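You operate a simulated robot arm through the tools that you are given. There is no shell and no other tool. Be economical: measure what you need, move in short steps, check, and stop when the job is done.

You are at the controls of a simulated robot arm. One attempt, no reset.

Task
Slide the ray lamp's shutter shut, switch it off and line up mirrors Q and T.
Fine: shutter before switch; Q and T end turned the same way as the other four mirrors, which stay as they are.

The check looks at the end state, three seconds after you hand in, the way a careful person would. Anything else that was tipped, shoved, dropped, spilled or broken makes it a failure.

Robot
A 6-joint arm with a fingered hand, hanging from a carriage that runs on a rail from [-222.3, -0.4] to [25.7, 0] (x, y) and turns from -6.196 to 5.794 rad about z. Base frame: it is fixed where the carriage stands at the start and does not move with it; the origin is on the floor, on the carriage's upright axis, x ahead of it, y to its left, z up; the surface under the hand at the start is at about z = 80. Units: cm, rad, N and s.
With the tool pointing down near the work surface it reaches from about 10 to 66 cm from the robot's upright axis, wherever it stands. Its first joint turns from -2.897 to 2.897 rad. Places, roughly: mirror board [80, -30, 80]; p mirror [70, -40, 90]; q mirror [80, -40, 90]; r mirror [70, -30, 90]; ray lamp switch [40, -40, 90]; s mirror [90, -30, 90]; shutter slider [50, -40, 90]; t mirror [80, -20, 90]; u mirror [90, -20, 90]. Payload 4 kg.
Tool frame: the origin (TCP) lies between the finger pads and is the grasp point; the fingertips stand 2.9 cm ahead of it; z points along the fingers, y is the line along which they close. Largest opening 10 cm; the body of the gripper starts 3.4 cm behind the TCP. The gripper is a hand of 5 fingers: y runs from the thumb to the fingers, the wrist lies at [-1.5, -11.4, -18.9] in the tool frame.
Orientation is that of the tool frame in the base frame, as a unit quaternion [x, y, z, w]. With the fingers straight down and the wrist toward the robot, the tool's x, y and z point along [0, 1, 0], [1, 0, 0] and [0, 0, -1] of the base frame.

Tools
- The arm moves only by the tool drive_tool. Its argument "motion" is a list of rows, each a list of 6 numbers: the shift along the tool's x, y, z in cm, then the turn, a rotation vector about the tool's x, y, z in rad. In form: [[x, y, z, rx, ry, rz], ...]. A call has 1 to 12 rows; each row shifts and turns the commanded pose from where the row before left it, along the tool's axes as they then stand. Each row takes 0.2 s and may step no farther than 5 cm and 0.15 rad from the row before; otherwise, the whole call is refused. A pose out of reach is approached as far as the arm can. The call stops where the force on the tool passes 60 N (or 10 N more than at its start, if that is more) or the arm is blocked; 0.2 s more then pass. In this call time passes only in rows, and 0.2 s behind the last. It gives the time, the measured TCP pose, the force on the tool (base axes), the opening and the grip force at its end, in the units of the frame above (readings bear some noise), with the torque about the TCP (base axes, N m) and any sound that the robot's microphone picked up, and new pictures: "show" is both (left out), scene, wrist or none.
- Cameras (640 x 400 px; columns grow to the right, rows downward): "scene" is now at [24.06, -4.66, 169.12]; the picture's right is [-0.76, -0.65, 0.00], its down [-0.59, 0.68, -0.44] and it looks along [0.29, -0.33, -0.90] (base axes); focal length 263 px, centre (320, 200). "wrist" rides on the gripper at [6.6, -8.6, -12.1] in the tool frame; the picture's right is [-0.76, 0.31, -0.58], its down [-0.59, -0.70, 0.40] and it looks along [-0.28, 0.64, 0.71] (tool axes); focal length 247 px, centre (320, 200). There is no depth. A picture from a camera that has moved, and an enlarged one, comes with that camera's place and axes in the base frame and with its lens.
- lift_body(by): slides the trunk up (or, below 0, down) by that many cm; the arm and the scene camera ride with it, the base frame stays. It gives what a move gives, with no picture.
- roll_base(legs): drives the robot by 1 to 6 legs, each [ahead, left, turn to the left] in cm, cm and rad, along the robot's own axes; the way and the turn of a leg run together, so that a leg with both is an arc; at most 150 cm and 3.142 rad a leg. The arm and the cameras ride along, it lands a little off, and it stops where it bumps. It keeps to its track: a leg is cut to what the track allows. It gives what a move gives, and a new picture of the scene camera.
- finger_targets(index, middle, ring, little, thumb_bend, thumb_turn): sets how far each is bent, from 0 (flat) to 1 (curled in); at 0.3 the hand is open as for a grip, at 0.7 the pads meet at the TCP. One left out holds its place. A second passes; each finger stops where it meets its share of the squeeze, and holds until it gets a number again. It is the only way to open and close the hand. It gives what a move gives, with no picture; readings hold the bend of each and the force on index, middle, ring, little, thumb and palm. thumb_turn goes from beside the hand (0) to across from the fingers (1), as for a grip.
- head_to(pan, tilt): turns the head with the scene camera to pan (to the left, within 2.705 rad either way) and tilt (down, from -0.506 to 1.204), counted from straight ahead of the robot. It gives what a move gives, and a new picture of the scene camera.
- close_up(camera, box): a new picture of the part [left, top, right, bottom] of that camera's present view, enlarged. It takes no simulated time.
- finish_job(): hands the job in; it is judged then, once.

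Go step by step. Nothing tells you exact positions but the pictures and the camera data: compare them with the known pose of the tool, close in by small moves and look again before you grip or let go. The budget is 120 turns and 260 pictures, counting those below and the enlarged ones. Unless the task says otherwise, let go and move clear before handing in, and close with one line.

The tools are called after "Request:" as a command line: name --pt "numbers of a row" for each row, then --argument value for the rest, lists and objects as JSON in quotes. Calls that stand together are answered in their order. drive_tool: Moves the arm, as the interface text tells. Its arguments: {"type":"object","properties":{"motion":{"type":"array","items":{"type":"array","items":{"type":"number"}}},"show":{"type":"string","enum":["both","scene","wrist","none"]}},"required":["motion"]} The other tools are called the same way: lift_body (by) slides the trunk up or down; finger_targets (index, middle, ring, little, thumb_bend, thumb_turn) moves the fingers one by one; roll_base (legs) drives the base; head_to (pan, tilt) turns the head that bears the scene camera; close_up (camera, box) takes an enlarged picture of a part of a camera's view; finish_job () hands the job in.

At the start:

```text
t: 0.0
tool_pos: [49.09, -6.9, 120.75]
tcp_rot: [0.707, 0.707, 0.0, 0.001]
wrist_force: [0.0, 0.5, -0.2]
torque: [0.01, -0.01, -0.02]
gripper_width: 9.98
finger_force: 0.1
shape: jaw
bend: [0.3, 0.3, 0.3, 0.3, 0.3, 0.98]
finger forces: [0.0, 0.0, 0.0, 0.0, 0.0, 0.0]
trunk travel left (down, up): [-42.5, 17.5]
robot x, y, heading: [0.08, 0.22, -0.002]
head pan, tilt: [-0.859, 1.119]
```

scene: 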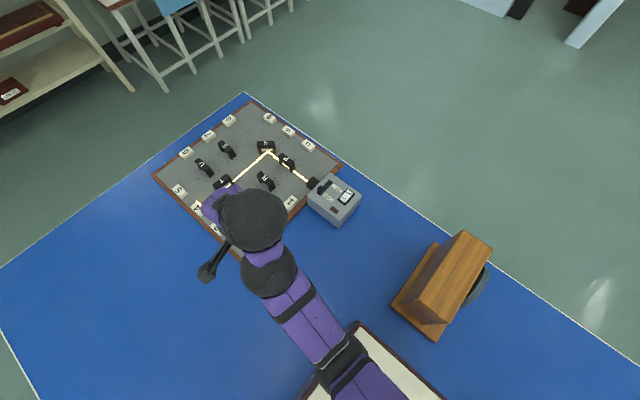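
wrist: 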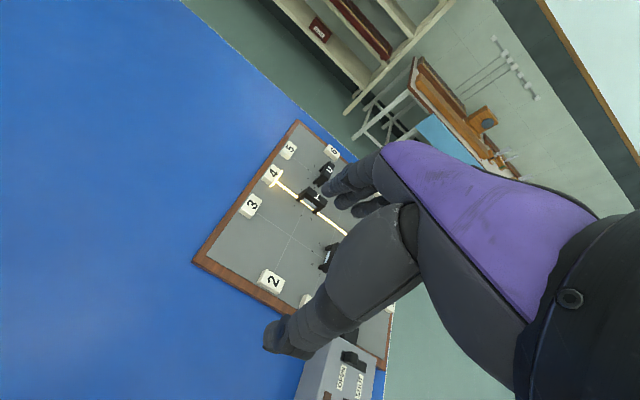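

The scene shows a mirror board with six mirrors and a lamp box with a shutter and a switch. I'll take enlarged views first.

Request:
close_up --camera "scene" --box '[150, 90, 350, 215]'

Request:
close_up --camera "scene" --box '[280, 150, 380, 240]'

Request:
close_up --camera "wrist" --box '[190, 110, 410, 400]'

```text
3.20 times, centred on (250, 152) of scene
camera zoom: at [24.06, -4.66, 169.12], right [-0.76, -0.65, 0.0], down [-0.59, 0.68, -0.44], along [0.29, -0.33, -0.9], focal length 842 px, centre (544, 352)
```

zoom: 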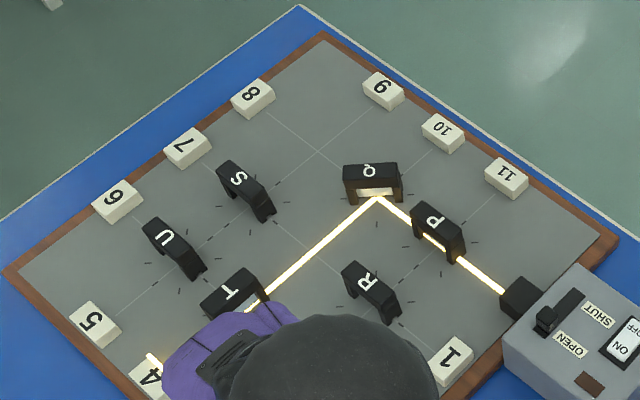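

```text
4.44 times, centred on (330, 195) of scene
camera zoom: at [24.06, -4.66, 169.12], right [-0.76, -0.65, 0.0], down [-0.59, 0.68, -0.44], along [0.29, -0.33, -0.9], focal length 1170 px, centre (276, 222)
```

zoom: 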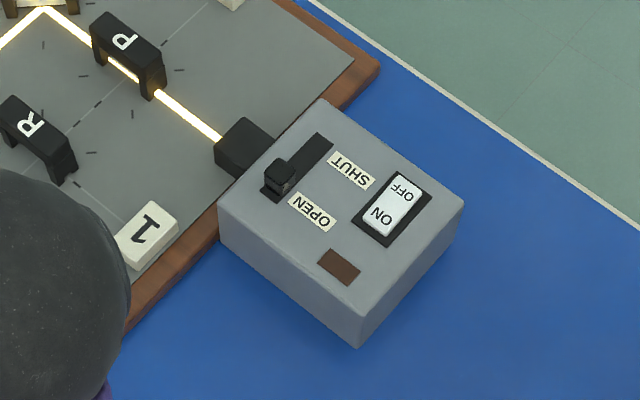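

```text
1.38 times, centred on (300, 255) of wrist
camera zoom: at [40.59, -0.36, 132.74], right [0.31, -0.76, 0.58], down [-0.7, -0.59, -0.4], along [0.64, -0.28, -0.71], focal length 341 px, centre (348, 124)
```

zoom: 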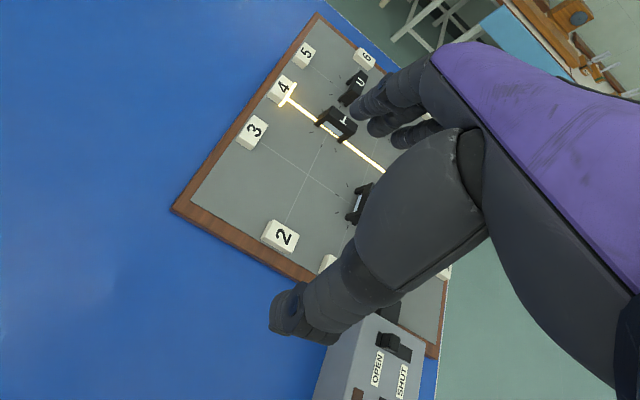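

The board looks aligned with the base axes. P, R, S and U have their long axis along x, while Q and T sit diagonally. The shutter shuts toward -y, and OFF is the -y end of the rocker. I'll drive ahead so everything is in reach and use the second viewpoint to triangulate.

Request:
roll_base --legs '[[25, 0, 0]]'

```text
t: 1.8
tool_pos: [74.22, -7.05, 120.7]
tcp_rot: [0.708, 0.706, 0.0, 0.0]
wrist_force: [0.1, 0.5, 1.0]
torque: [0.01, 0.01, 0.03]
gripper_width: 10.0
finger_force: 0.0
shape: jaw
bend: [0.3, 0.3, 0.3, 0.3, 0.3, 0.98]
finger forces: [0.0, 0.0, 0.0, 0.1, 0.1, 0.0]
trunk travel left (down, up): [-42.5, 17.5]
robot x, y, heading: [25.42, -0.5, 0.002]
head pan, tilt: [-0.859, 1.119]
camera scene: at [49.15, -4.68, 169.12], right [-0.76, -0.65, 0.0], down [-0.59, 0.68, -0.44], along [0.28, -0.33, -0.9], focal length 263 px, centre (320, 200)
```

scene: 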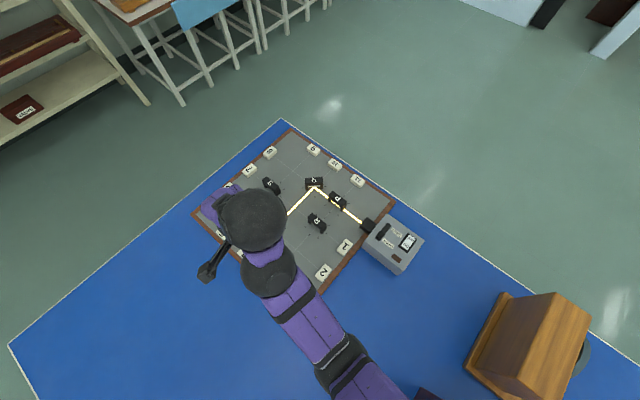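

The base is now at x≈25.4. I'll zoom in on the lamp and the mirrors.

Request:
close_up --camera "scene" --box '[340, 200, 440, 280]'

Request:
close_up --camera "scene" --box '[250, 130, 380, 240]'

Request:
close_up --camera "wrist" --box '[0, 0, 640, 400]'

```text
5.00 times, centred on (390, 240) of scene
camera zoom: at [49.15, -4.68, 169.12], right [-0.76, -0.65, 0.0], down [-0.59, 0.68, -0.44], along [0.28, -0.33, -0.9], focal length 1316 px, centre (-30, 0)
```

zoom: 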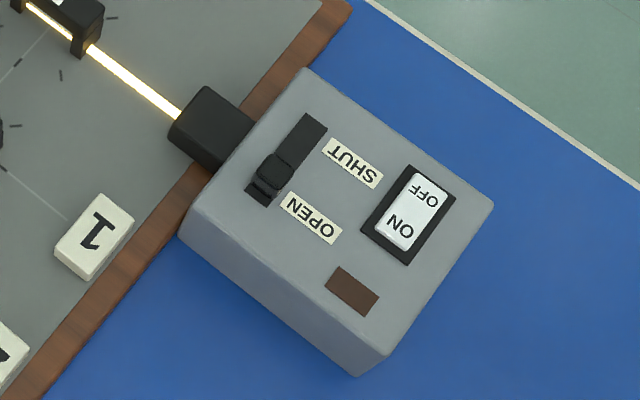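

```text
3.64 times, centred on (315, 185) of scene
camera zoom: at [49.15, -4.68, 169.12], right [-0.76, -0.65, 0.0], down [-0.59, 0.68, -0.44], along [0.28, -0.33, -0.9], focal length 957 px, centre (338, 254)
```

zoom: 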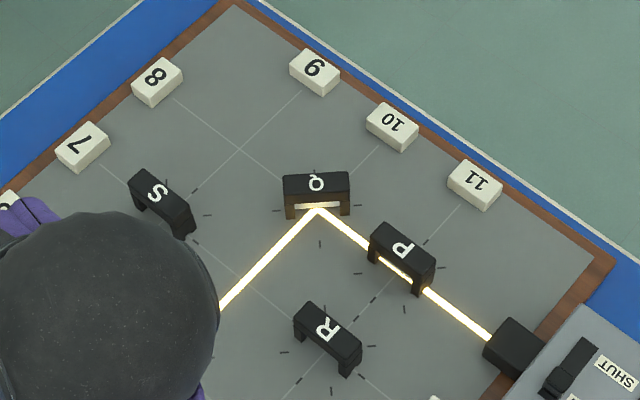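

```text
1.00 times, centred on (320, 200) of wrist (not enlarged: the box is as wide or as high as the picture)
camera zoom: at [65.69, -0.42, 132.73], right [0.3, -0.76, 0.58], down [-0.7, -0.59, -0.4], along [0.64, -0.28, -0.71], focal length 247 px, centre (320, 200)
```

zoom: 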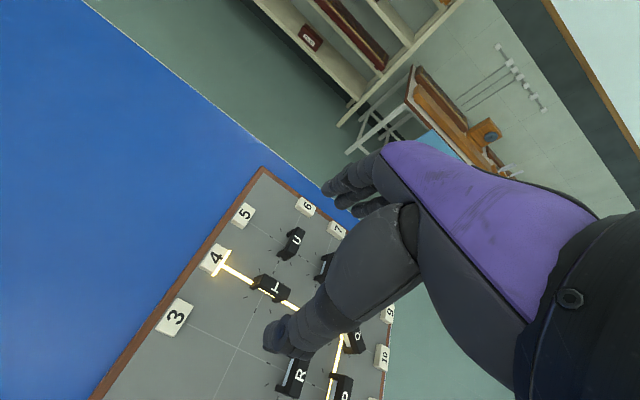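

Now a closer look at the letters on P, Q and R, and on S, T and U with the wrist camera.

Request:
close_up --camera "scene" --box '[295, 165, 355, 235]'

Request:
close_up --camera "wrist" --box '[190, 200, 350, 320]'

Request:
close_up --camera "wrist" --box '[260, 310, 400, 400]'

```text
5.71 times, centred on (325, 200) of scene
camera zoom: at [49.15, -4.68, 169.12], right [-0.76, -0.65, 0.0], down [-0.59, 0.68, -0.44], along [0.28, -0.33, -0.9], focal length 1504 px, centre (291, 200)
```

zoom: 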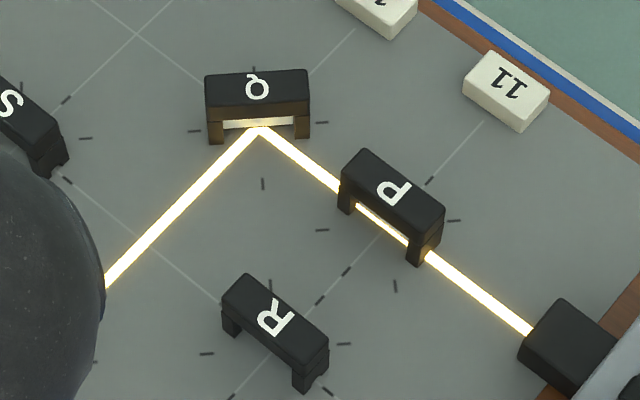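

```text
3.33 times, centred on (270, 260) of wrist
camera zoom: at [65.69, -0.42, 132.73], right [0.3, -0.76, 0.58], down [-0.7, -0.59, -0.4], along [0.64, -0.28, -0.71], focal length 823 px, centre (487, 0)
```

zoom: 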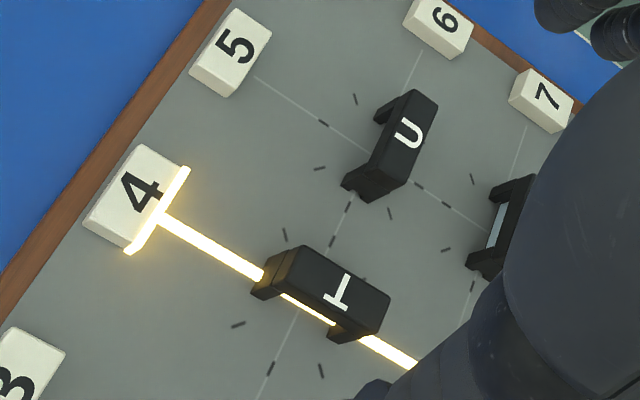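

```text
4.44 times, centred on (330, 355) of wrist
camera zoom: at [65.69, -0.42, 132.73], right [0.3, -0.76, 0.58], down [-0.7, -0.59, -0.4], along [0.64, -0.28, -0.71], focal length 1098 px, centre (276, -489)
```

zoom: 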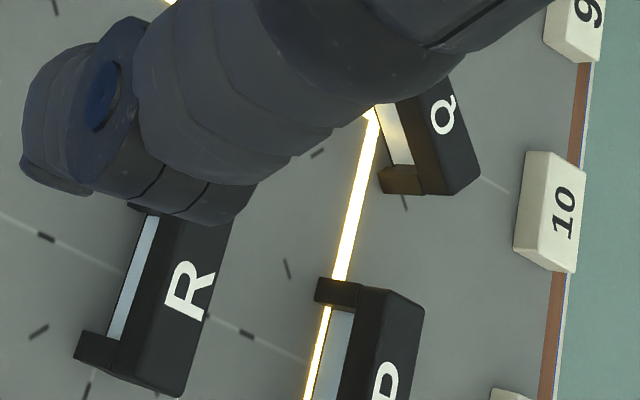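

Request:
close_up --camera "wrist" --box '[250, 265, 295, 305]'

Request:
close_up --camera "wrist" --box '[272, 220, 312, 255]'

Request:
close_up --camera "scene" --box '[302, 172, 350, 212]'

```text
10.00 times, centred on (272, 285) of wrist
camera zoom: at [65.69, -0.42, 132.73], right [0.3, -0.76, 0.58], down [-0.7, -0.59, -0.4], along [0.64, -0.28, -0.71], focal length 2470 px, centre (795, -650)
```

zoom: 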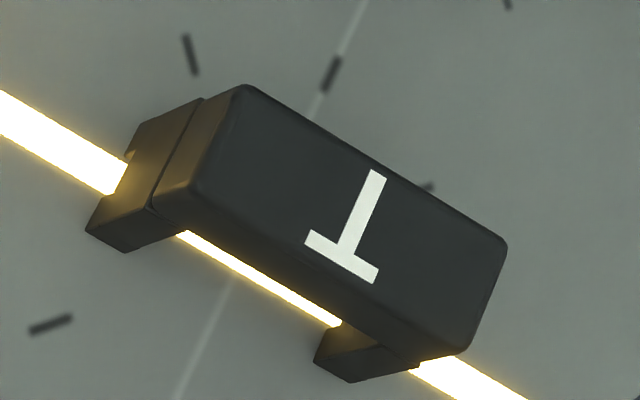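

```text
11.43 times, centred on (292, 238) of wrist
camera zoom: at [65.69, -0.42, 132.73], right [0.3, -0.76, 0.58], down [-0.7, -0.59, -0.4], along [0.64, -0.28, -0.71], focal length 2823 px, centre (640, -229)
```

zoom: 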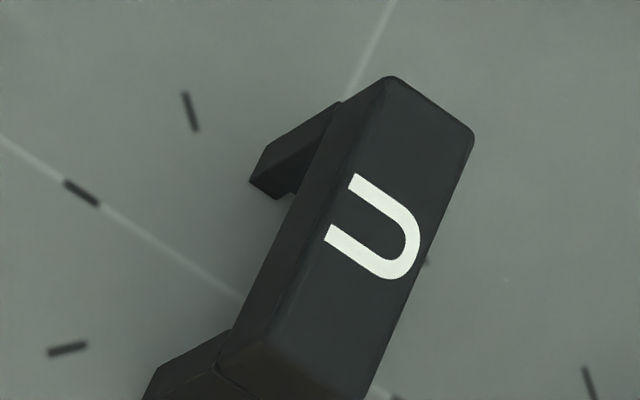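

```text
10.00 times, centred on (326, 192) of scene
camera zoom: at [49.15, -4.68, 169.12], right [-0.76, -0.65, 0.0], down [-0.59, 0.68, -0.44], along [0.28, -0.33, -0.9], focal length 2632 px, centre (260, 280)
```

zoom: 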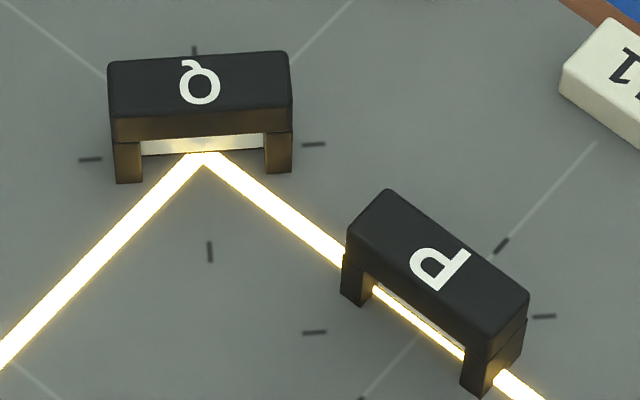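

Each letter's top is on its mirror's reflecting side. The other four face +y, Q faces (-x,+y) and T faces -x, so Q needs 45° clockwise and T 90° clockwise. I'll form a one-finger poker with the index straight and the others curled.

Request:
finger_targets --index 0.3 --middle 1 --ring 1 --little 1 --thumb_bend 0.3 --thumb_turn 0

Request:
drive_tool --pt "0 -5 0 0 0 0" --pt "0 -5 0 0 0 0" --pt "-5 0 0 0 0 0" --pt "-5 0 0 0 0 0" --pt "-5 0 0 0 0 0" --pt "-5 0 0 0 0 0"

```text
t: 2.8
tool_pos: [74.19, -7.02, 120.64]
tcp_rot: [0.708, 0.707, 0.0, -0.001]
wrist_force: [0.1, 0.2, 0.8]
torque: [-0.02, 0.04, 0.01]
gripper_width: 13.64
finger_force: 0.0
shape: fingers
bend: [0.3, 1.0, 1.0, 1.0, 0.3, 0.0]
finger forces: [0.0, 0.0, 0.0, 0.0, 0.0, 0.0]
trunk travel left (down, up): [-42.5, 17.5]
robot x, y, heading: [25.15, 0.08, -0.003]
head pan, tilt: [-0.859, 1.119]
```

```text
t: 3.9
tool_pos: [65.94, -17.55, 117.16]
tcp_rot: [0.719, 0.695, 0.007, -0.005]
wrist_force: [26.4, 10.2, 9.4]
torque: [-0.83, 4.35, -2.86]
gripper_width: 13.63
finger_force: 0.1
shape: fingers
bend: [0.3, 1.0, 1.0, 1.0, 0.3, 0.0]
finger forces: [0.0, 0.0, 0.0, 0.0, 0.0, 0.0]
out of reach, approached as far as the arm can: row 2, 3, 4, 5
trunk travel left (down, up): [-42.5, 17.5]
robot x, y, heading: [24.95, 0.28, 0.001]
head pan, tilt: [-0.859, 1.119]
stopped in row 5: the force on the tool passed its limit at 210 N (the readings are from after the stop); the commanded pose is now the measured one
camera scene: at [49.14, -4.63, 169.11], right [-0.76, -0.65, 0.0], down [-0.59, 0.68, -0.44], along [0.28, -0.33, -0.9], focal length 263 px, centre (320, 200)
camera wrist: at [57.52, -11.01, 129.23], right [0.28, -0.78, 0.56], down [-0.72, -0.56, -0.41], along [0.63, -0.29, -0.72], focal length 247 px, centre (320, 200)
```

scene: 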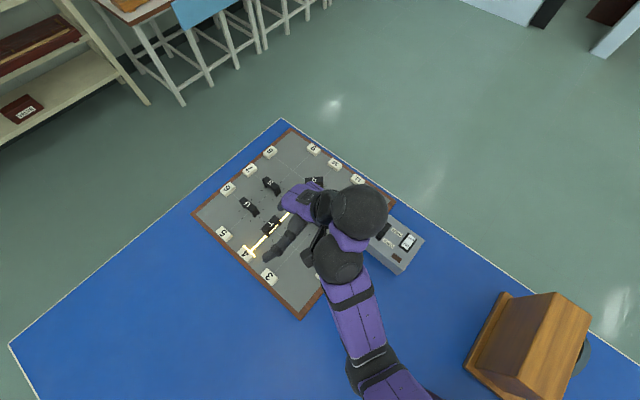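
wrist: 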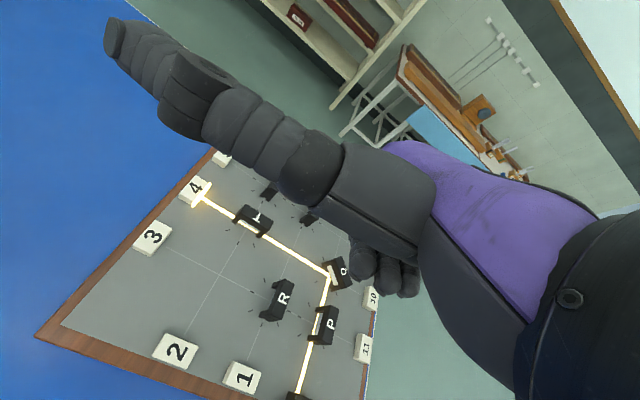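

The arm ran into its own reach limit: at this height it can't fold in. I'll raise the trunk so the tool sits lower relative to the shoulder, and tuck the thumb instead of sticking it out.

Request:
lift_body --by 12

Request:
finger_targets --index 0.2 --thumb_bend 1 --thumb_turn 1

Request:
close_up --camera "wrist" --box '[0, 0, 640, 400]'

```text
t: 5.4
tool_pos: [65.79, -17.74, 129.12]
tcp_rot: [0.718, 0.696, 0.006, -0.006]
wrist_force: [36.9, 21.6, 13.2]
torque: [-1.91, 6.29, -4.66]
gripper_width: 13.61
finger_force: 0.1
shape: fingers
bend: [0.3, 1.0, 1.0, 1.0, 0.3, 0.0]
finger forces: [0.0, 0.0, 0.1, 0.1, 0.1, 0.1]
trunk travel left (down, up): [-54.5, 5.5]
robot x, y, heading: [25.27, -0.03, 0.001]
head pan, tilt: [-0.859, 1.119]
```

```text
t: 6.4
tool_pos: [65.87, -17.72, 129.18]
tcp_rot: [0.718, 0.696, 0.007, -0.006]
wrist_force: [36.1, 20.7, 13.7]
torque: [-1.91, 6.25, -4.64]
gripper_width: 3.18
finger_force: 0.1
shape: fingers
bend: [0.2, 1.0, 1.0, 1.0, 1.0, 1.0]
finger forces: [0.0, 0.0, 0.0, 0.0, 0.0, 0.0]
trunk travel left (down, up): [-54.5, 5.5]
robot x, y, heading: [25.14, 0.5, -0.002]
head pan, tilt: [-0.859, 1.119]
```

```text
1.00 times, centred on (320, 200) of wrist (not enlarged: the box is as wide or as high as the picture)
camera zoom: at [57.54, -11.09, 141.25], right [0.28, -0.78, 0.56], down [-0.72, -0.56, -0.41], along [0.63, -0.29, -0.72], focal length 247 px, centre (320, 200)
```

zoom: 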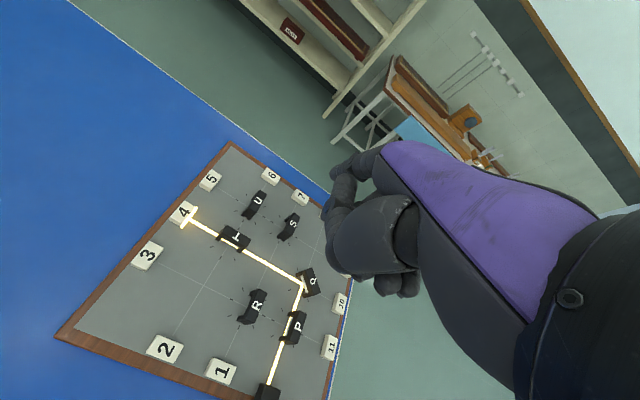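

The thumb is tucked and the view is clear, though some strain remains from folding. I'll move down and slightly outward to relieve it, keeping above 105.

Request:
drive_tool --pt "0 2 2 0 0 0" --pt "0 0 4 0 0 0" --pt "0 0 4 0 0 0" --pt "0 0 4 0 0 0" --pt "0 0 4 0 0 0"

```text
t: 6.7
tool_pos: [66.08, -17.78, 128.87]
tcp_rot: [0.72, 0.694, 0.008, -0.007]
wrist_force: [12.9, 1.4, -0.3]
torque: [-0.17, 1.5, -0.89]
gripper_width: 3.17
finger_force: 0.0
shape: fingers
bend: [0.2, 1.0, 1.0, 1.0, 1.0, 1.0]
finger forces: [0.0, 0.0, 0.0, 0.0, 0.1, 0.0]
trunk travel left (down, up): [-54.5, 5.5]
robot x, y, heading: [25.36, 0.09, -0.002]
head pan, tilt: [-0.859, 1.119]
stopped in row 1: the force on the tool passed its limit at 77 N (the readings are from after the stop); the commanded pose is now the measured one
camera scene: at [49.16, -4.68, 181.12], right [-0.76, -0.65, 0.0], down [-0.59, 0.68, -0.44], along [0.28, -0.33, -0.9], focal length 263 px, centre (320, 200)
camera wrist: at [57.76, -11.1, 141.11], right [0.28, -0.78, 0.56], down [-0.72, -0.55, -0.41], along [0.63, -0.29, -0.72], focal length 247 px, centre (320, 200)
```

scene: 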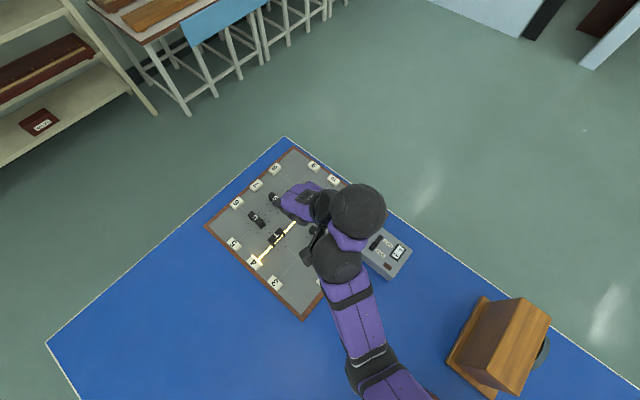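
wrist: 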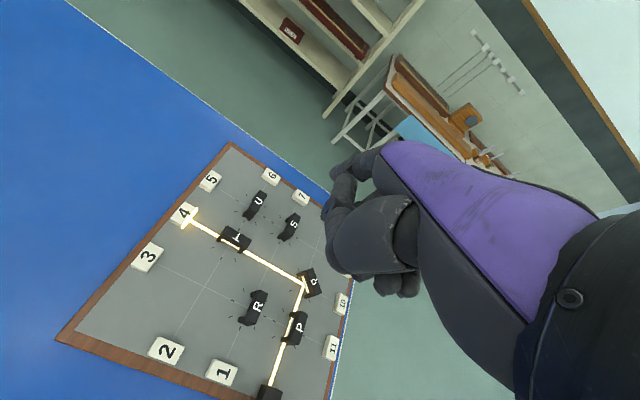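

The arm is still jammed against itself. I'll back out the way I came, first out and up in y, then descend.

Request:
drive_tool --pt "2 1 0 0 0 0" --pt "3 2 0 0 0 0" --pt "3 3 0 0 0 0" --pt "0 0 4 0 0 0" --pt "0 0 4 0 0 0" --pt "0 0 4 0 0 0" --pt "0 0 4 0 0 0" --show "scene"

```text
t: 8.1
tool_pos: [72.56, -9.75, 118.52]
tcp_rot: [0.714, 0.7, -0.001, 0.0]
wrist_force: [1.7, -1.3, -0.6]
torque: [0.0, 0.2, -0.11]
gripper_width: 3.2
finger_force: 0.0
shape: fingers
bend: [0.2, 1.0, 1.0, 1.0, 1.0, 1.0]
finger forces: [0.1, 0.0, 0.0, 0.0, 0.1, 0.0]
out of reach, approached as far as the arm can: row 6, 7
trunk travel left (down, up): [-54.5, 5.5]
robot x, y, heading: [25.16, 0.18, -0.003]
head pan, tilt: [-0.859, 1.119]
stopped in row 7: the force on the tool passed its limit at 74 N (the readings are from after the stop); the commanded pose is now the measured one
camera scene: at [49.16, -4.68, 181.12], right [-0.76, -0.65, 0.0], down [-0.59, 0.68, -0.44], along [0.28, -0.33, -0.9], focal length 263 px, centre (320, 200)
```

scene: 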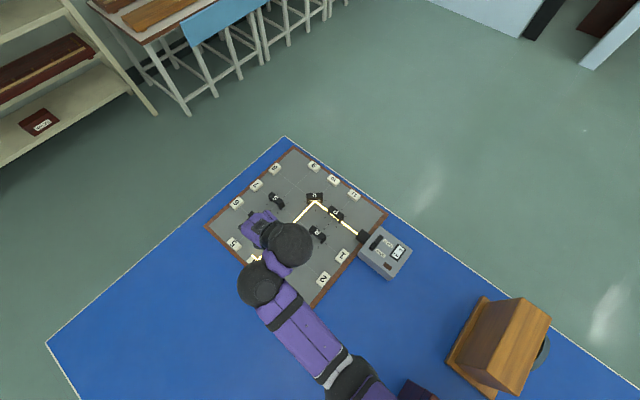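

The arm works best near its starting posture, so I'll restore that and use the carriage (turn and travel) and the trunk for coarse positioning.

Request:
drive_tool --pt "0 0 -4 0 0 0" --pt "0 0 -4 0 0 0" --pt "1.4 1 -4 0 0 0" --pt "1.4 0.7 -2 0 0 0" --show "wrist"

```text
t: 9.1
tool_pos: [74.34, -7.08, 132.54]
tcp_rot: [0.714, 0.7, -0.002, -0.002]
wrist_force: [0.4, -0.2, -1.1]
torque: [0.03, -0.01, 0.0]
gripper_width: 3.2
finger_force: 0.1
shape: fingers
bend: [0.2, 1.0, 1.0, 1.0, 1.0, 1.0]
finger forces: [0.0, 0.1, 0.0, 0.0, 0.0, 0.0]
trunk travel left (down, up): [-54.5, 5.5]
robot x, y, heading: [25.38, 0.05, -0.009]
head pan, tilt: [-0.859, 1.119]
camera wrist: at [66.01, -0.37, 144.6], right [0.29, -0.76, 0.58], down [-0.72, -0.57, -0.4], along [0.63, -0.3, -0.72], focal length 247 px, centre (320, 200)
```

wrist: 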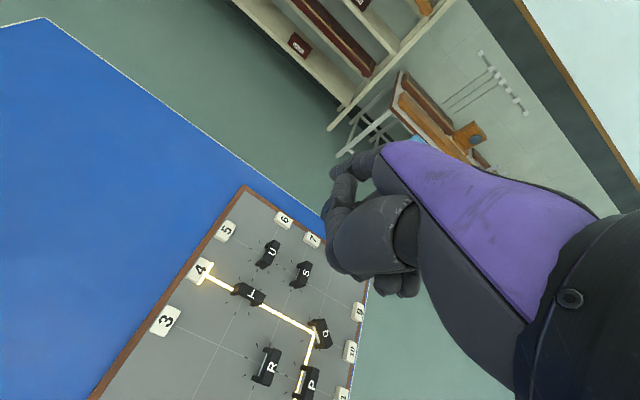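

Request:
close_up --camera "wrist" --box '[300, 130, 440, 310]'

```text
2.22 times, centred on (370, 220) of wrist
camera zoom: at [66.01, -0.37, 144.6], right [0.29, -0.76, 0.58], down [-0.72, -0.57, -0.4], along [0.63, -0.3, -0.72], focal length 549 px, centre (209, 156)
```

zoom: 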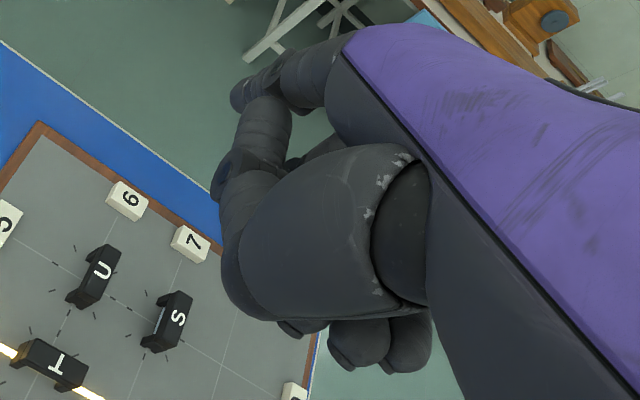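

The index tip position is ambiguous here. A pinched index and thumb puts the tip at a known place, the TCP plus 2.9 cm, so I'll form that poker.

Request:
finger_targets --index 0.7 --middle 1 --thumb_bend 0.7 --thumb_turn 1

Request:
close_up --camera "wrist" --box '[240, 140, 440, 310]'

```text
t: 10.1
tool_pos: [74.44, -7.14, 132.43]
tcp_rot: [0.714, 0.7, 0.0, -0.002]
wrist_force: [0.3, -0.5, -0.4]
torque: [0.0, 0.01, 0.02]
gripper_width: 0.04
finger_force: 0.0
shape: fingers
bend: [0.7, 1.0, 1.0, 1.0, 0.7, 1.0]
finger forces: [0.0, 0.1, 0.0, 0.1, 0.0, 0.1]
trunk travel left (down, up): [-54.5, 5.5]
robot x, y, heading: [24.93, 0.21, -0.005]
head pan, tilt: [-0.859, 1.119]
```

```text
2.35 times, centred on (340, 225) of wrist
camera zoom: at [66.03, -0.36, 144.59], right [0.29, -0.76, 0.58], down [-0.72, -0.57, -0.4], along [0.63, -0.29, -0.72], focal length 581 px, centre (273, 141)
```

zoom: 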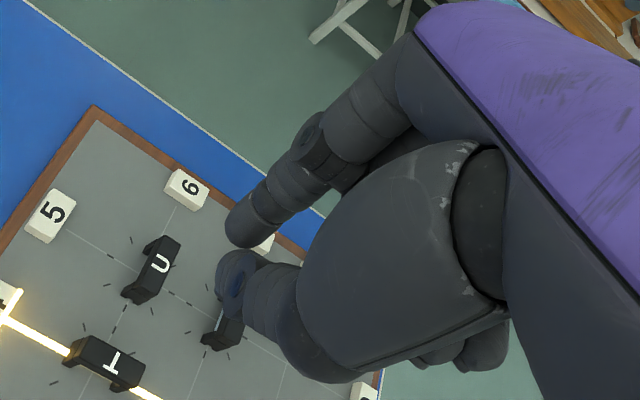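

The pinch sits at the TCP as expected. Triangulation puts the knob at ≈(52.3, -38, 87), to slide to y≈-42.7, and the OFF end of the switch at ≈(43.7, -44.2, 86). I'll drive and turn the carriage so the lamp is ahead of the arm.

Request:
roll_base --legs '[[-9, 0, 0], [0, 0, -0.61]]'

Request:
head_to --pan -0.5 --tilt 1.1

Request:
lift_body --by -30

Request:
close_up --camera "wrist" --box '[0, 0, 640, 400]'

Request:
close_up --camera "scene" --box '[0, 0, 640, 400]'

```text
t: 12.9
tool_pos: [52.24, -34.33, 132.4]
tcp_rot: [0.893, 0.449, 0.001, -0.001]
wrist_force: [-0.5, 0.8, -0.8]
torque: [-0.04, -0.05, -0.02]
gripper_width: 0.1
finger_force: 0.1
shape: fingers
bend: [0.7, 1.0, 1.0, 1.0, 0.7, 1.0]
finger forces: [0.0, 0.1, 0.0, 0.0, 0.0, 0.0]
trunk travel left (down, up): [-54.5, 5.5]
robot x, y, heading: [16.46, -0.08, -0.623]
head pan, tilt: [-0.859, 1.119]
camera scene: at [33.02, -17.75, 181.12], right [-1.0, -0.09, 0.0], down [-0.08, 0.9, -0.44], along [0.04, -0.43, -0.9], focal length 263 px, centre (320, 200)
```

scene: 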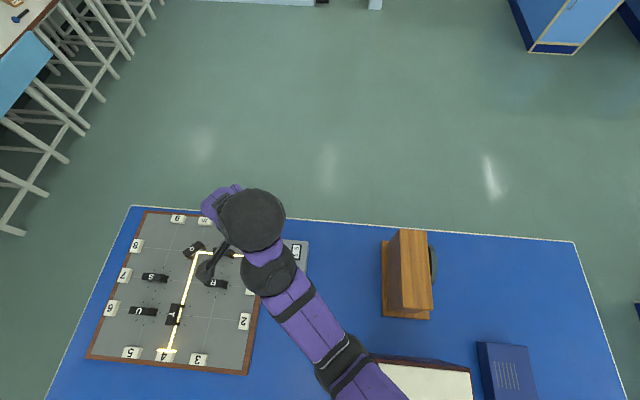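

```text
t: 13.8
tool_pos: [52.2, -34.44, 132.45]
tcp_rot: [0.894, 0.449, 0.0, -0.001]
wrist_force: [0.4, 0.0, 0.2]
torque: [0.04, 0.0, 0.0]
gripper_width: 0.05
finger_force: 0.1
shape: fingers
bend: [0.7, 1.0, 1.0, 1.0, 0.7, 1.0]
finger forces: [0.0, 0.0, 0.0, 0.1, 0.1, 0.2]
trunk travel left (down, up): [-54.5, 5.5]
robot x, y, heading: [16.4, -0.21, -0.624]
head pan, tilt: [-0.499, 1.1]
camera scene: at [35.2, -17.28, 181.24], right [-0.9, -0.43, 0.0], down [-0.39, 0.8, -0.45], along [0.2, -0.41, -0.89], focal length 263 px, centre (320, 200)
```

scene: 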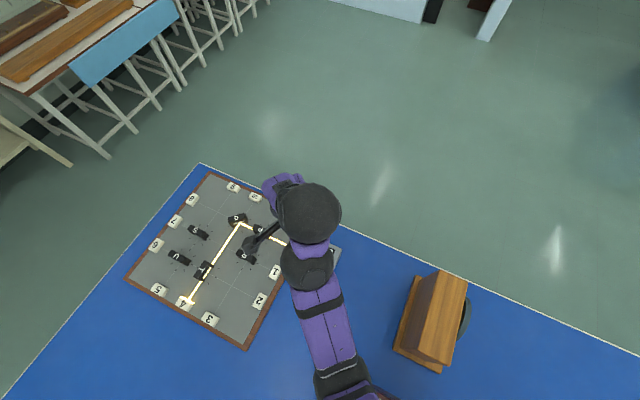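

```text
t: 16.8
tool_pos: [52.1, -34.42, 102.49]
tcp_rot: [0.893, 0.449, 0.0, -0.002]
wrist_force: [0.2, -0.9, 1.0]
torque: [0.03, 0.01, -0.03]
gripper_width: 0.08
finger_force: 0.0
shape: fingers
bend: [0.7, 1.0, 1.0, 1.0, 0.7, 1.0]
finger forces: [0.0, 0.0, 0.1, 0.0, 0.0, 0.0]
trunk travel left (down, up): [-24.5, 35.5]
robot x, y, heading: [16.25, 0.02, -0.619]
head pan, tilt: [-0.499, 1.1]
```

```text
1.00 times, centred on (320, 200) of wrist (not enlarged: the box is as wide or as high as the picture)
camera zoom: at [49.26, -24.03, 114.59], right [-0.2, -0.79, 0.58], down [-0.92, -0.05, -0.4], along [0.34, -0.61, -0.72], focal length 247 px, centre (320, 200)
```

zoom: 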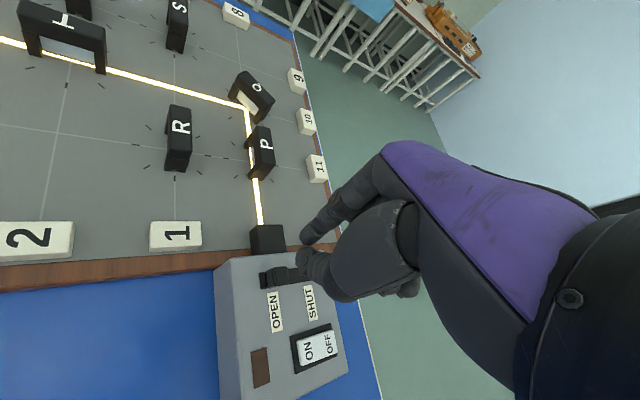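

```text
1.00 times, centred on (320, 200) of scene (not enlarged: the box is as wide or as high as the picture)
camera zoom: at [35.21, -17.28, 151.25], right [-0.9, -0.44, 0.0], down [-0.39, 0.8, -0.45], along [0.2, -0.41, -0.89], focal length 263 px, centre (320, 200)
```

zoom: 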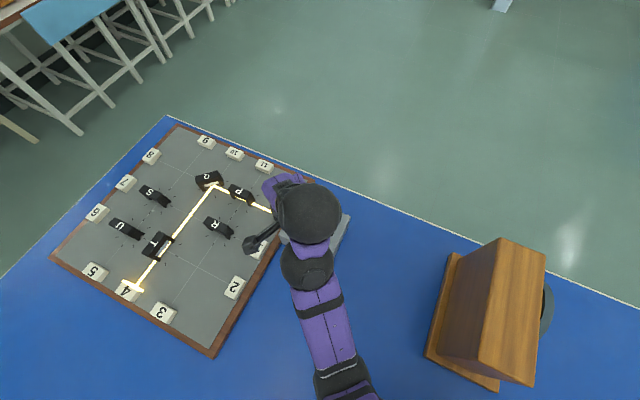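

The wrist camera sees the lamp well. I'll zoom in on the knob with the fingertips.

Request:
close_up --camera "wrist" --box '[210, 210, 370, 310]'

Request:
close_up --camera "wrist" --box '[210, 300, 370, 400]'

```text
4.00 times, centred on (290, 260) of wrist
camera zoom: at [49.26, -24.03, 114.59], right [-0.2, -0.79, 0.58], down [-0.92, -0.05, -0.4], along [0.34, -0.61, -0.72], focal length 988 px, centre (440, -40)
```

zoom: 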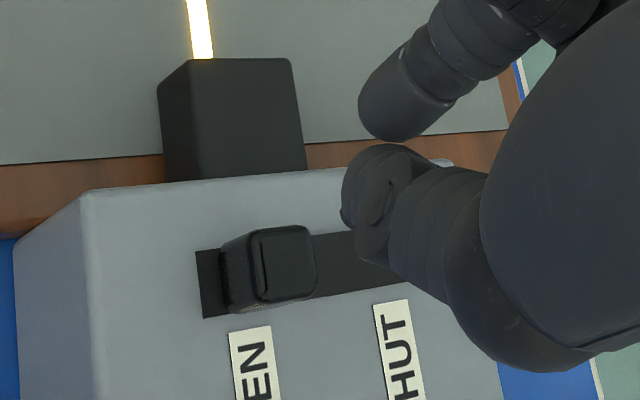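

```text
4.00 times, centred on (290, 350) of wrist
camera zoom: at [49.26, -24.03, 114.59], right [-0.2, -0.79, 0.58], down [-0.92, -0.05, -0.4], along [0.34, -0.61, -0.72], focal length 988 px, centre (440, -400)
```

zoom: 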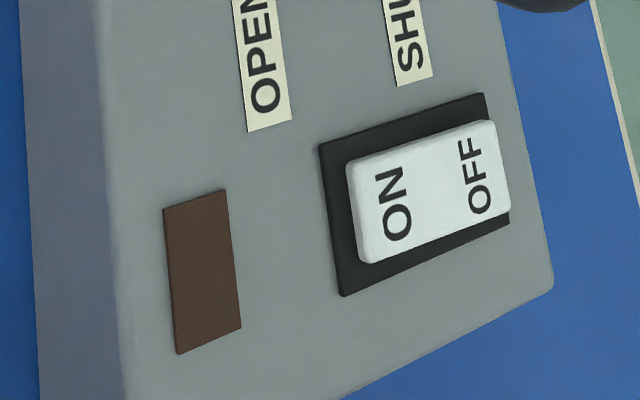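

The knob top is at ≈(52, -38.6, 87) and the pinch at y≈-34.4 is on its +y side. I'll lower the trunk and check the height.

Request:
lift_body --by -11

Request:
close_up --camera "wrist" --box '[230, 180, 390, 280]'

```text
t: 18.2
tool_pos: [53.5, -34.44, 91.94]
tcp_rot: [0.893, 0.451, 0.004, 0.001]
wrist_force: [-1.3, -1.4, -0.6]
torque: [0.03, -0.02, -0.01]
gripper_width: 0.09
finger_force: 0.0
shape: fingers
bend: [0.7, 1.0, 1.0, 1.0, 0.7, 1.0]
finger forces: [0.0, 0.0, 0.0, 0.0, 0.0, 0.0]
trunk travel left (down, up): [-13.5, 46.5]
robot x, y, heading: [16.11, 0.08, -0.624]
head pan, tilt: [-0.499, 1.1]
```

```text
4.00 times, centred on (310, 230) of wrist
camera zoom: at [50.43, -24.07, 104.01], right [-0.21, -0.79, 0.57], down [-0.91, -0.05, -0.41], along [0.35, -0.61, -0.71], focal length 988 px, centre (360, 80)
```

zoom: 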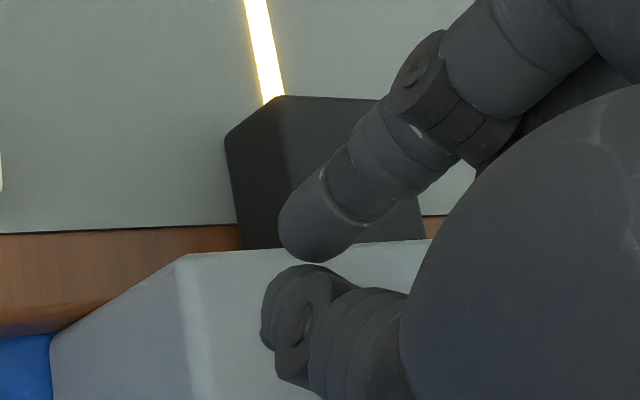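

The tool shifted 1.4 cm in x during the descent, which I didn't expect. I'll look at the scene before moving further.

Request:
close_up --camera "scene" --box '[0, 0, 640, 400]'

Request:
close_up --camera "wrist" --box '[0, 0, 640, 400]'

```text
1.00 times, centred on (320, 200) of scene (not enlarged: the box is as wide or as high as the picture)
camera zoom: at [36.03, -17.31, 140.48], right [-0.9, -0.44, -0.01], down [-0.38, 0.8, -0.46], along [0.21, -0.41, -0.89], focal length 263 px, centre (320, 200)
```

zoom: 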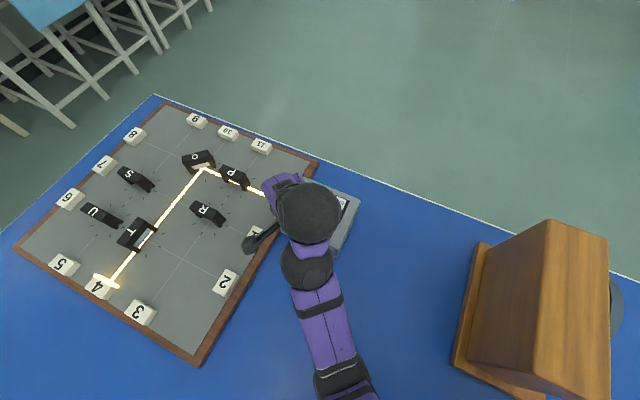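

```text
1.00 times, centred on (320, 200) of wrist (not enlarged: the box is as wide or as high as the picture)
camera zoom: at [50.43, -24.07, 104.01], right [-0.21, -0.79, 0.57], down [-0.91, -0.05, -0.41], along [0.35, -0.61, -0.71], focal length 247 px, centre (320, 200)
```

zoom: 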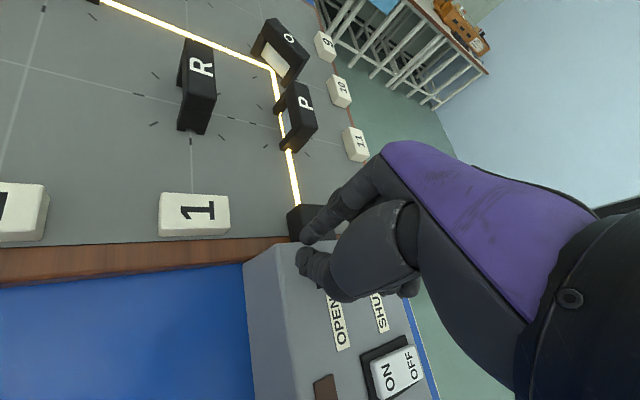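

The scene camera moved too, so the trunk itself has come to rest on something under the carriage. I'll raise it at once and inspect what lies below.

Request:
lift_body --by 14

Request:
head_to --pan -1.8 --tilt 1.2

Request:
head_to --pan 2.0 --tilt 1.2

```text
t: 19.9
tool_pos: [52.21, -34.34, 105.57]
tcp_rot: [0.893, 0.449, 0.0, -0.002]
wrist_force: [-0.1, 1.3, -0.2]
torque: [0.0, 0.0, 0.02]
gripper_width: 0.06
finger_force: 0.1
shape: fingers
bend: [0.7, 1.0, 1.0, 1.0, 0.7, 1.0]
finger forces: [0.0, 0.0, 0.0, 0.0, 0.0, 0.0]
trunk travel left (down, up): [-27.5, 32.5]
robot x, y, heading: [16.51, 0.01, -0.62]
head pan, tilt: [-0.499, 1.1]
```

```text
t: 21.3
tool_pos: [52.15, -34.24, 105.44]
tcp_rot: [0.893, 0.45, 0.0, -0.002]
wrist_force: [-0.8, 0.1, -0.7]
torque: [0.02, -0.01, 0.0]
gripper_width: 0.07
finger_force: 0.0
shape: fingers
bend: [0.7, 1.0, 1.0, 1.0, 0.7, 1.0]
finger forces: [0.1, 0.0, 0.1, 0.0, 0.0, 0.0]
trunk travel left (down, up): [-27.5, 32.5]
robot x, y, heading: [15.87, -0.07, -0.623]
head pan, tilt: [-1.799, 1.201]
camera scene: at [28.26, -15.29, 153.64], right [-0.66, 0.75, 0.0], down [0.7, 0.62, -0.36], along [-0.27, -0.24, -0.93], focal length 263 px, centre (320, 200)
```

scene: 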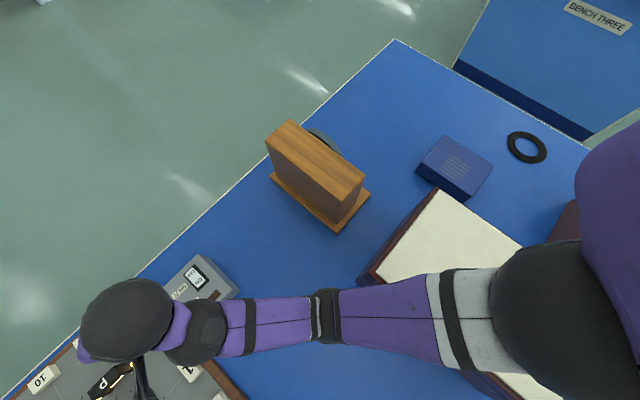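

```text
t: 24.4
tool_pos: [52.25, -34.45, 105.56]
tcp_rot: [0.893, 0.449, 0.0, -0.002]
wrist_force: [-0.1, -0.4, -0.3]
torque: [-0.02, 0.01, -0.01]
gripper_width: 0.06
finger_force: 0.1
shape: fingers
bend: [0.7, 1.0, 1.0, 1.0, 0.7, 1.0]
finger forces: [0.1, 0.0, 0.1, 0.1, 0.0, 0.0]
trunk travel left (down, up): [-27.5, 32.5]
robot x, y, heading: [16.36, -0.34, -0.625]
head pan, tilt: [2.0, 1.201]
camera scene: at [33.53, -6.11, 153.64], right [0.98, -0.19, 0.0], down [-0.18, -0.91, -0.36], along [0.07, 0.36, -0.93], focal length 263 px, centre (320, 200)
```

scene: 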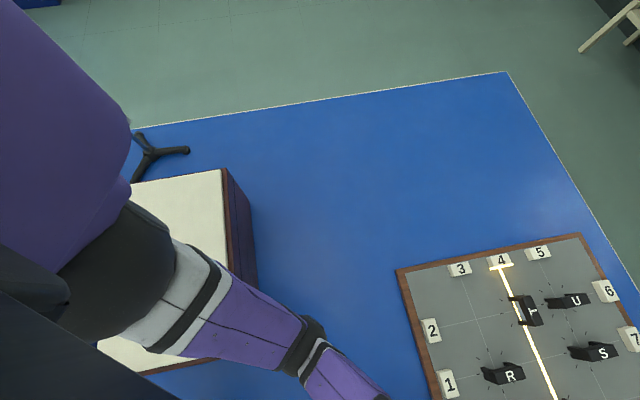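

A thick white-topped box stands directly under the carriage (x up to ≈16), and the shoulder ball touched it. With the carriage at the rail end (x≈25.5) the ball clears it. I'll raise the trunk, go there, turn and draw the arm in a little.

Request:
lift_body --by 12

Request:
roll_base --legs '[[7.4, 5.3, 0], [0, 0, -0.12]]'

Request:
head_to --pan -0.4 --tilt 1.1

Request:
drive_tool --pt "0 -2 0 0 0 0" --pt "0 -2 0 0 0 0" --pt "0 -2 0 0 0 0" --show "both"

```text
t: 25.9
tool_pos: [52.13, -34.45, 117.51]
tcp_rot: [0.893, 0.449, -0.001, -0.001]
wrist_force: [-0.7, 0.0, 0.5]
torque: [0.02, -0.01, 0.01]
gripper_width: 0.11
finger_force: 0.0
shape: fingers
bend: [0.7, 1.0, 1.0, 1.0, 0.7, 1.0]
finger forces: [0.0, 0.1, 0.0, 0.0, 0.1, 0.1]
trunk travel left (down, up): [-39.5, 20.5]
robot x, y, heading: [16.24, -0.38, -0.619]
head pan, tilt: [2.0, 1.201]
```

```text
t: 27.6
tool_pos: [57.01, -38.55, 117.54]
tcp_rot: [0.919, 0.395, 0.0, -0.002]
wrist_force: [0.1, 0.9, 0.2]
torque: [-0.04, 0.02, -0.02]
gripper_width: 0.1
finger_force: 0.1
shape: fingers
bend: [0.7, 1.0, 1.0, 1.0, 0.7, 1.0]
finger forces: [0.0, 0.1, 0.0, 0.0, 0.0, 0.0]
trunk travel left (down, up): [-39.5, 20.5]
robot x, y, heading: [25.28, 0.2, -0.741]
head pan, tilt: [2.0, 1.201]
camera scene: at [41.9, -8.13, 165.64], right [0.95, -0.31, 0.0], down [-0.29, -0.89, -0.36], along [0.11, 0.34, -0.93], focal length 263 px, centre (320, 200)
```

scene: 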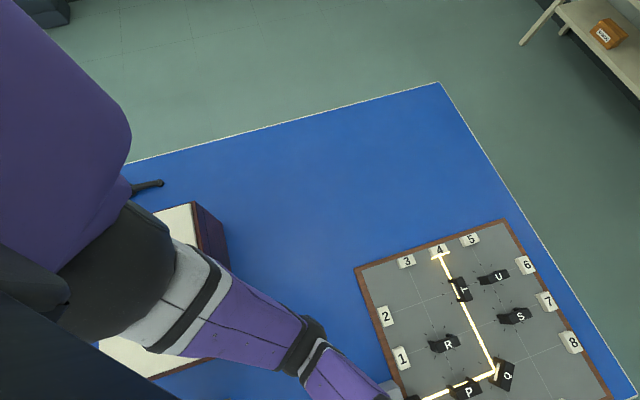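

```text
t: 29.8
tool_pos: [57.07, -38.51, 117.55]
tcp_rot: [0.919, 0.395, 0.001, -0.002]
wrist_force: [-0.8, 0.1, -0.4]
torque: [0.02, 0.03, 0.01]
gripper_width: 0.08
finger_force: 0.0
shape: fingers
bend: [0.7, 1.0, 1.0, 1.0, 0.7, 1.0]
finger forces: [0.0, 0.0, 0.1, 0.0, 0.0, 0.0]
trunk travel left (down, up): [-39.5, 20.5]
robot x, y, heading: [24.94, 0.11, -0.738]
head pan, tilt: [-0.4, 1.1]
camera scene: at [42.81, -19.19, 166.24], right [-0.91, -0.42, 0.0], down [-0.37, 0.81, -0.45], along [0.19, -0.41, -0.89], focal length 263 px, centre (320, 200)
```

scene: 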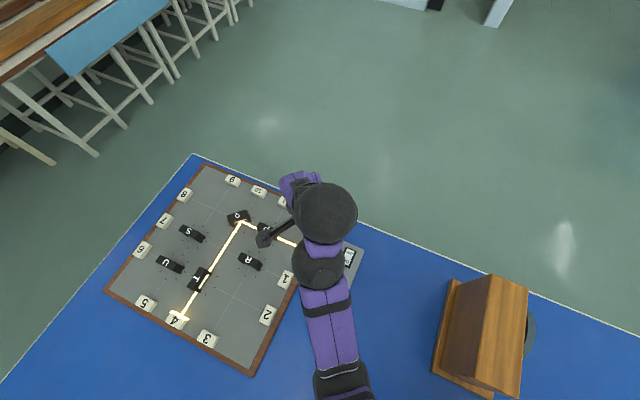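

```text
t: 30.6
tool_pos: [52.71, -34.3, 117.33]
tcp_rot: [0.919, 0.394, -0.001, -0.001]
wrist_force: [0.4, -0.1, 0.5]
torque: [0.0, 0.01, -0.01]
gripper_width: 0.08
finger_force: 0.2
shape: fingers
bend: [0.7, 1.0, 1.0, 1.0, 0.7, 1.0]
finger forces: [0.0, 0.0, 0.0, 0.1, 0.0, 0.1]
trunk travel left (down, up): [-39.5, 20.5]
robot x, y, heading: [25.87, 0.39, -0.742]
head pan, tilt: [-0.4, 1.1]
camera scene: at [42.81, -19.2, 166.25], right [-0.91, -0.42, 0.0], down [-0.37, 0.81, -0.45], along [0.19, -0.41, -0.89], focal length 263 px, centre (320, 200)
camera wrist: at [51.01, -23.72, 129.42], right [-0.3, -0.76, 0.58], down [-0.92, 0.06, -0.4], along [0.27, -0.65, -0.71], focal length 247 px, centre (320, 200)
```

scene: 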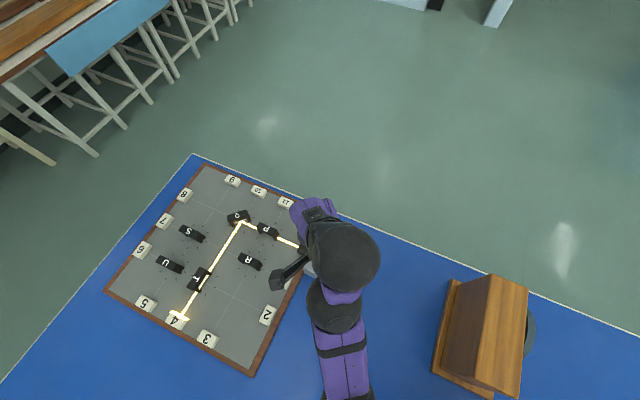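
wrist: 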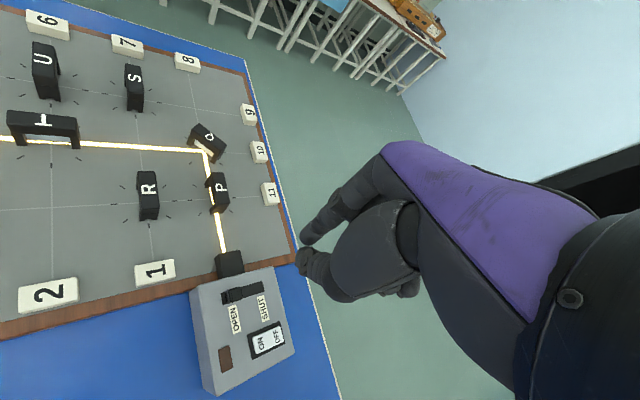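

I'm in position above the knob's +y side. I'll lower the trunk in stages and watch for drift.

Request:
lift_body --by -16

Request:
lift_body --by -8

Request:
close_up --camera "wrist" --box '[200, 160, 424, 300]'

```text
t: 32.5
tool_pos: [52.76, -34.34, 101.34]
tcp_rot: [0.919, 0.395, 0.0, 0.0]
wrist_force: [0.9, 0.0, 0.2]
torque: [0.05, 0.02, 0.03]
gripper_width: 0.08
finger_force: 0.1
shape: fingers
bend: [0.7, 1.0, 1.0, 1.0, 0.7, 1.0]
finger forces: [0.0, 0.0, 0.0, 0.1, 0.0, 0.1]
trunk travel left (down, up): [-23.5, 36.5]
robot x, y, heading: [25.3, 0.18, -0.737]
head pan, tilt: [-0.4, 1.1]
```

```text
t: 33.6
tool_pos: [52.6, -34.37, 93.39]
tcp_rot: [0.919, 0.395, -0.001, 0.0]
wrist_force: [-0.6, -0.1, 0.5]
torque: [0.01, -0.02, 0.0]
gripper_width: 0.07
finger_force: 0.1
shape: fingers
bend: [0.7, 1.0, 1.0, 1.0, 0.7, 1.0]
finger forces: [0.0, 0.0, 0.1, 0.0, 0.1, 0.0]
trunk travel left (down, up): [-15.5, 44.5]
robot x, y, heading: [25.69, -0.04, -0.738]
head pan, tilt: [-0.4, 1.1]
```

```text
2.86 times, centred on (312, 230) of wrist
camera zoom: at [51.03, -23.73, 105.42], right [-0.3, -0.76, 0.58], down [-0.92, 0.06, -0.4], along [0.27, -0.65, -0.71], focal length 706 px, centre (343, 114)
```

zoom: 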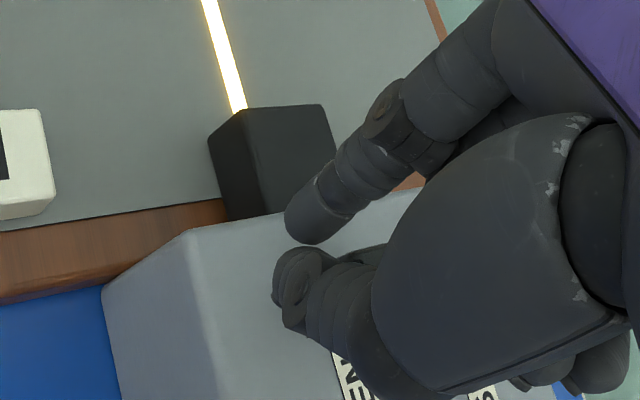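

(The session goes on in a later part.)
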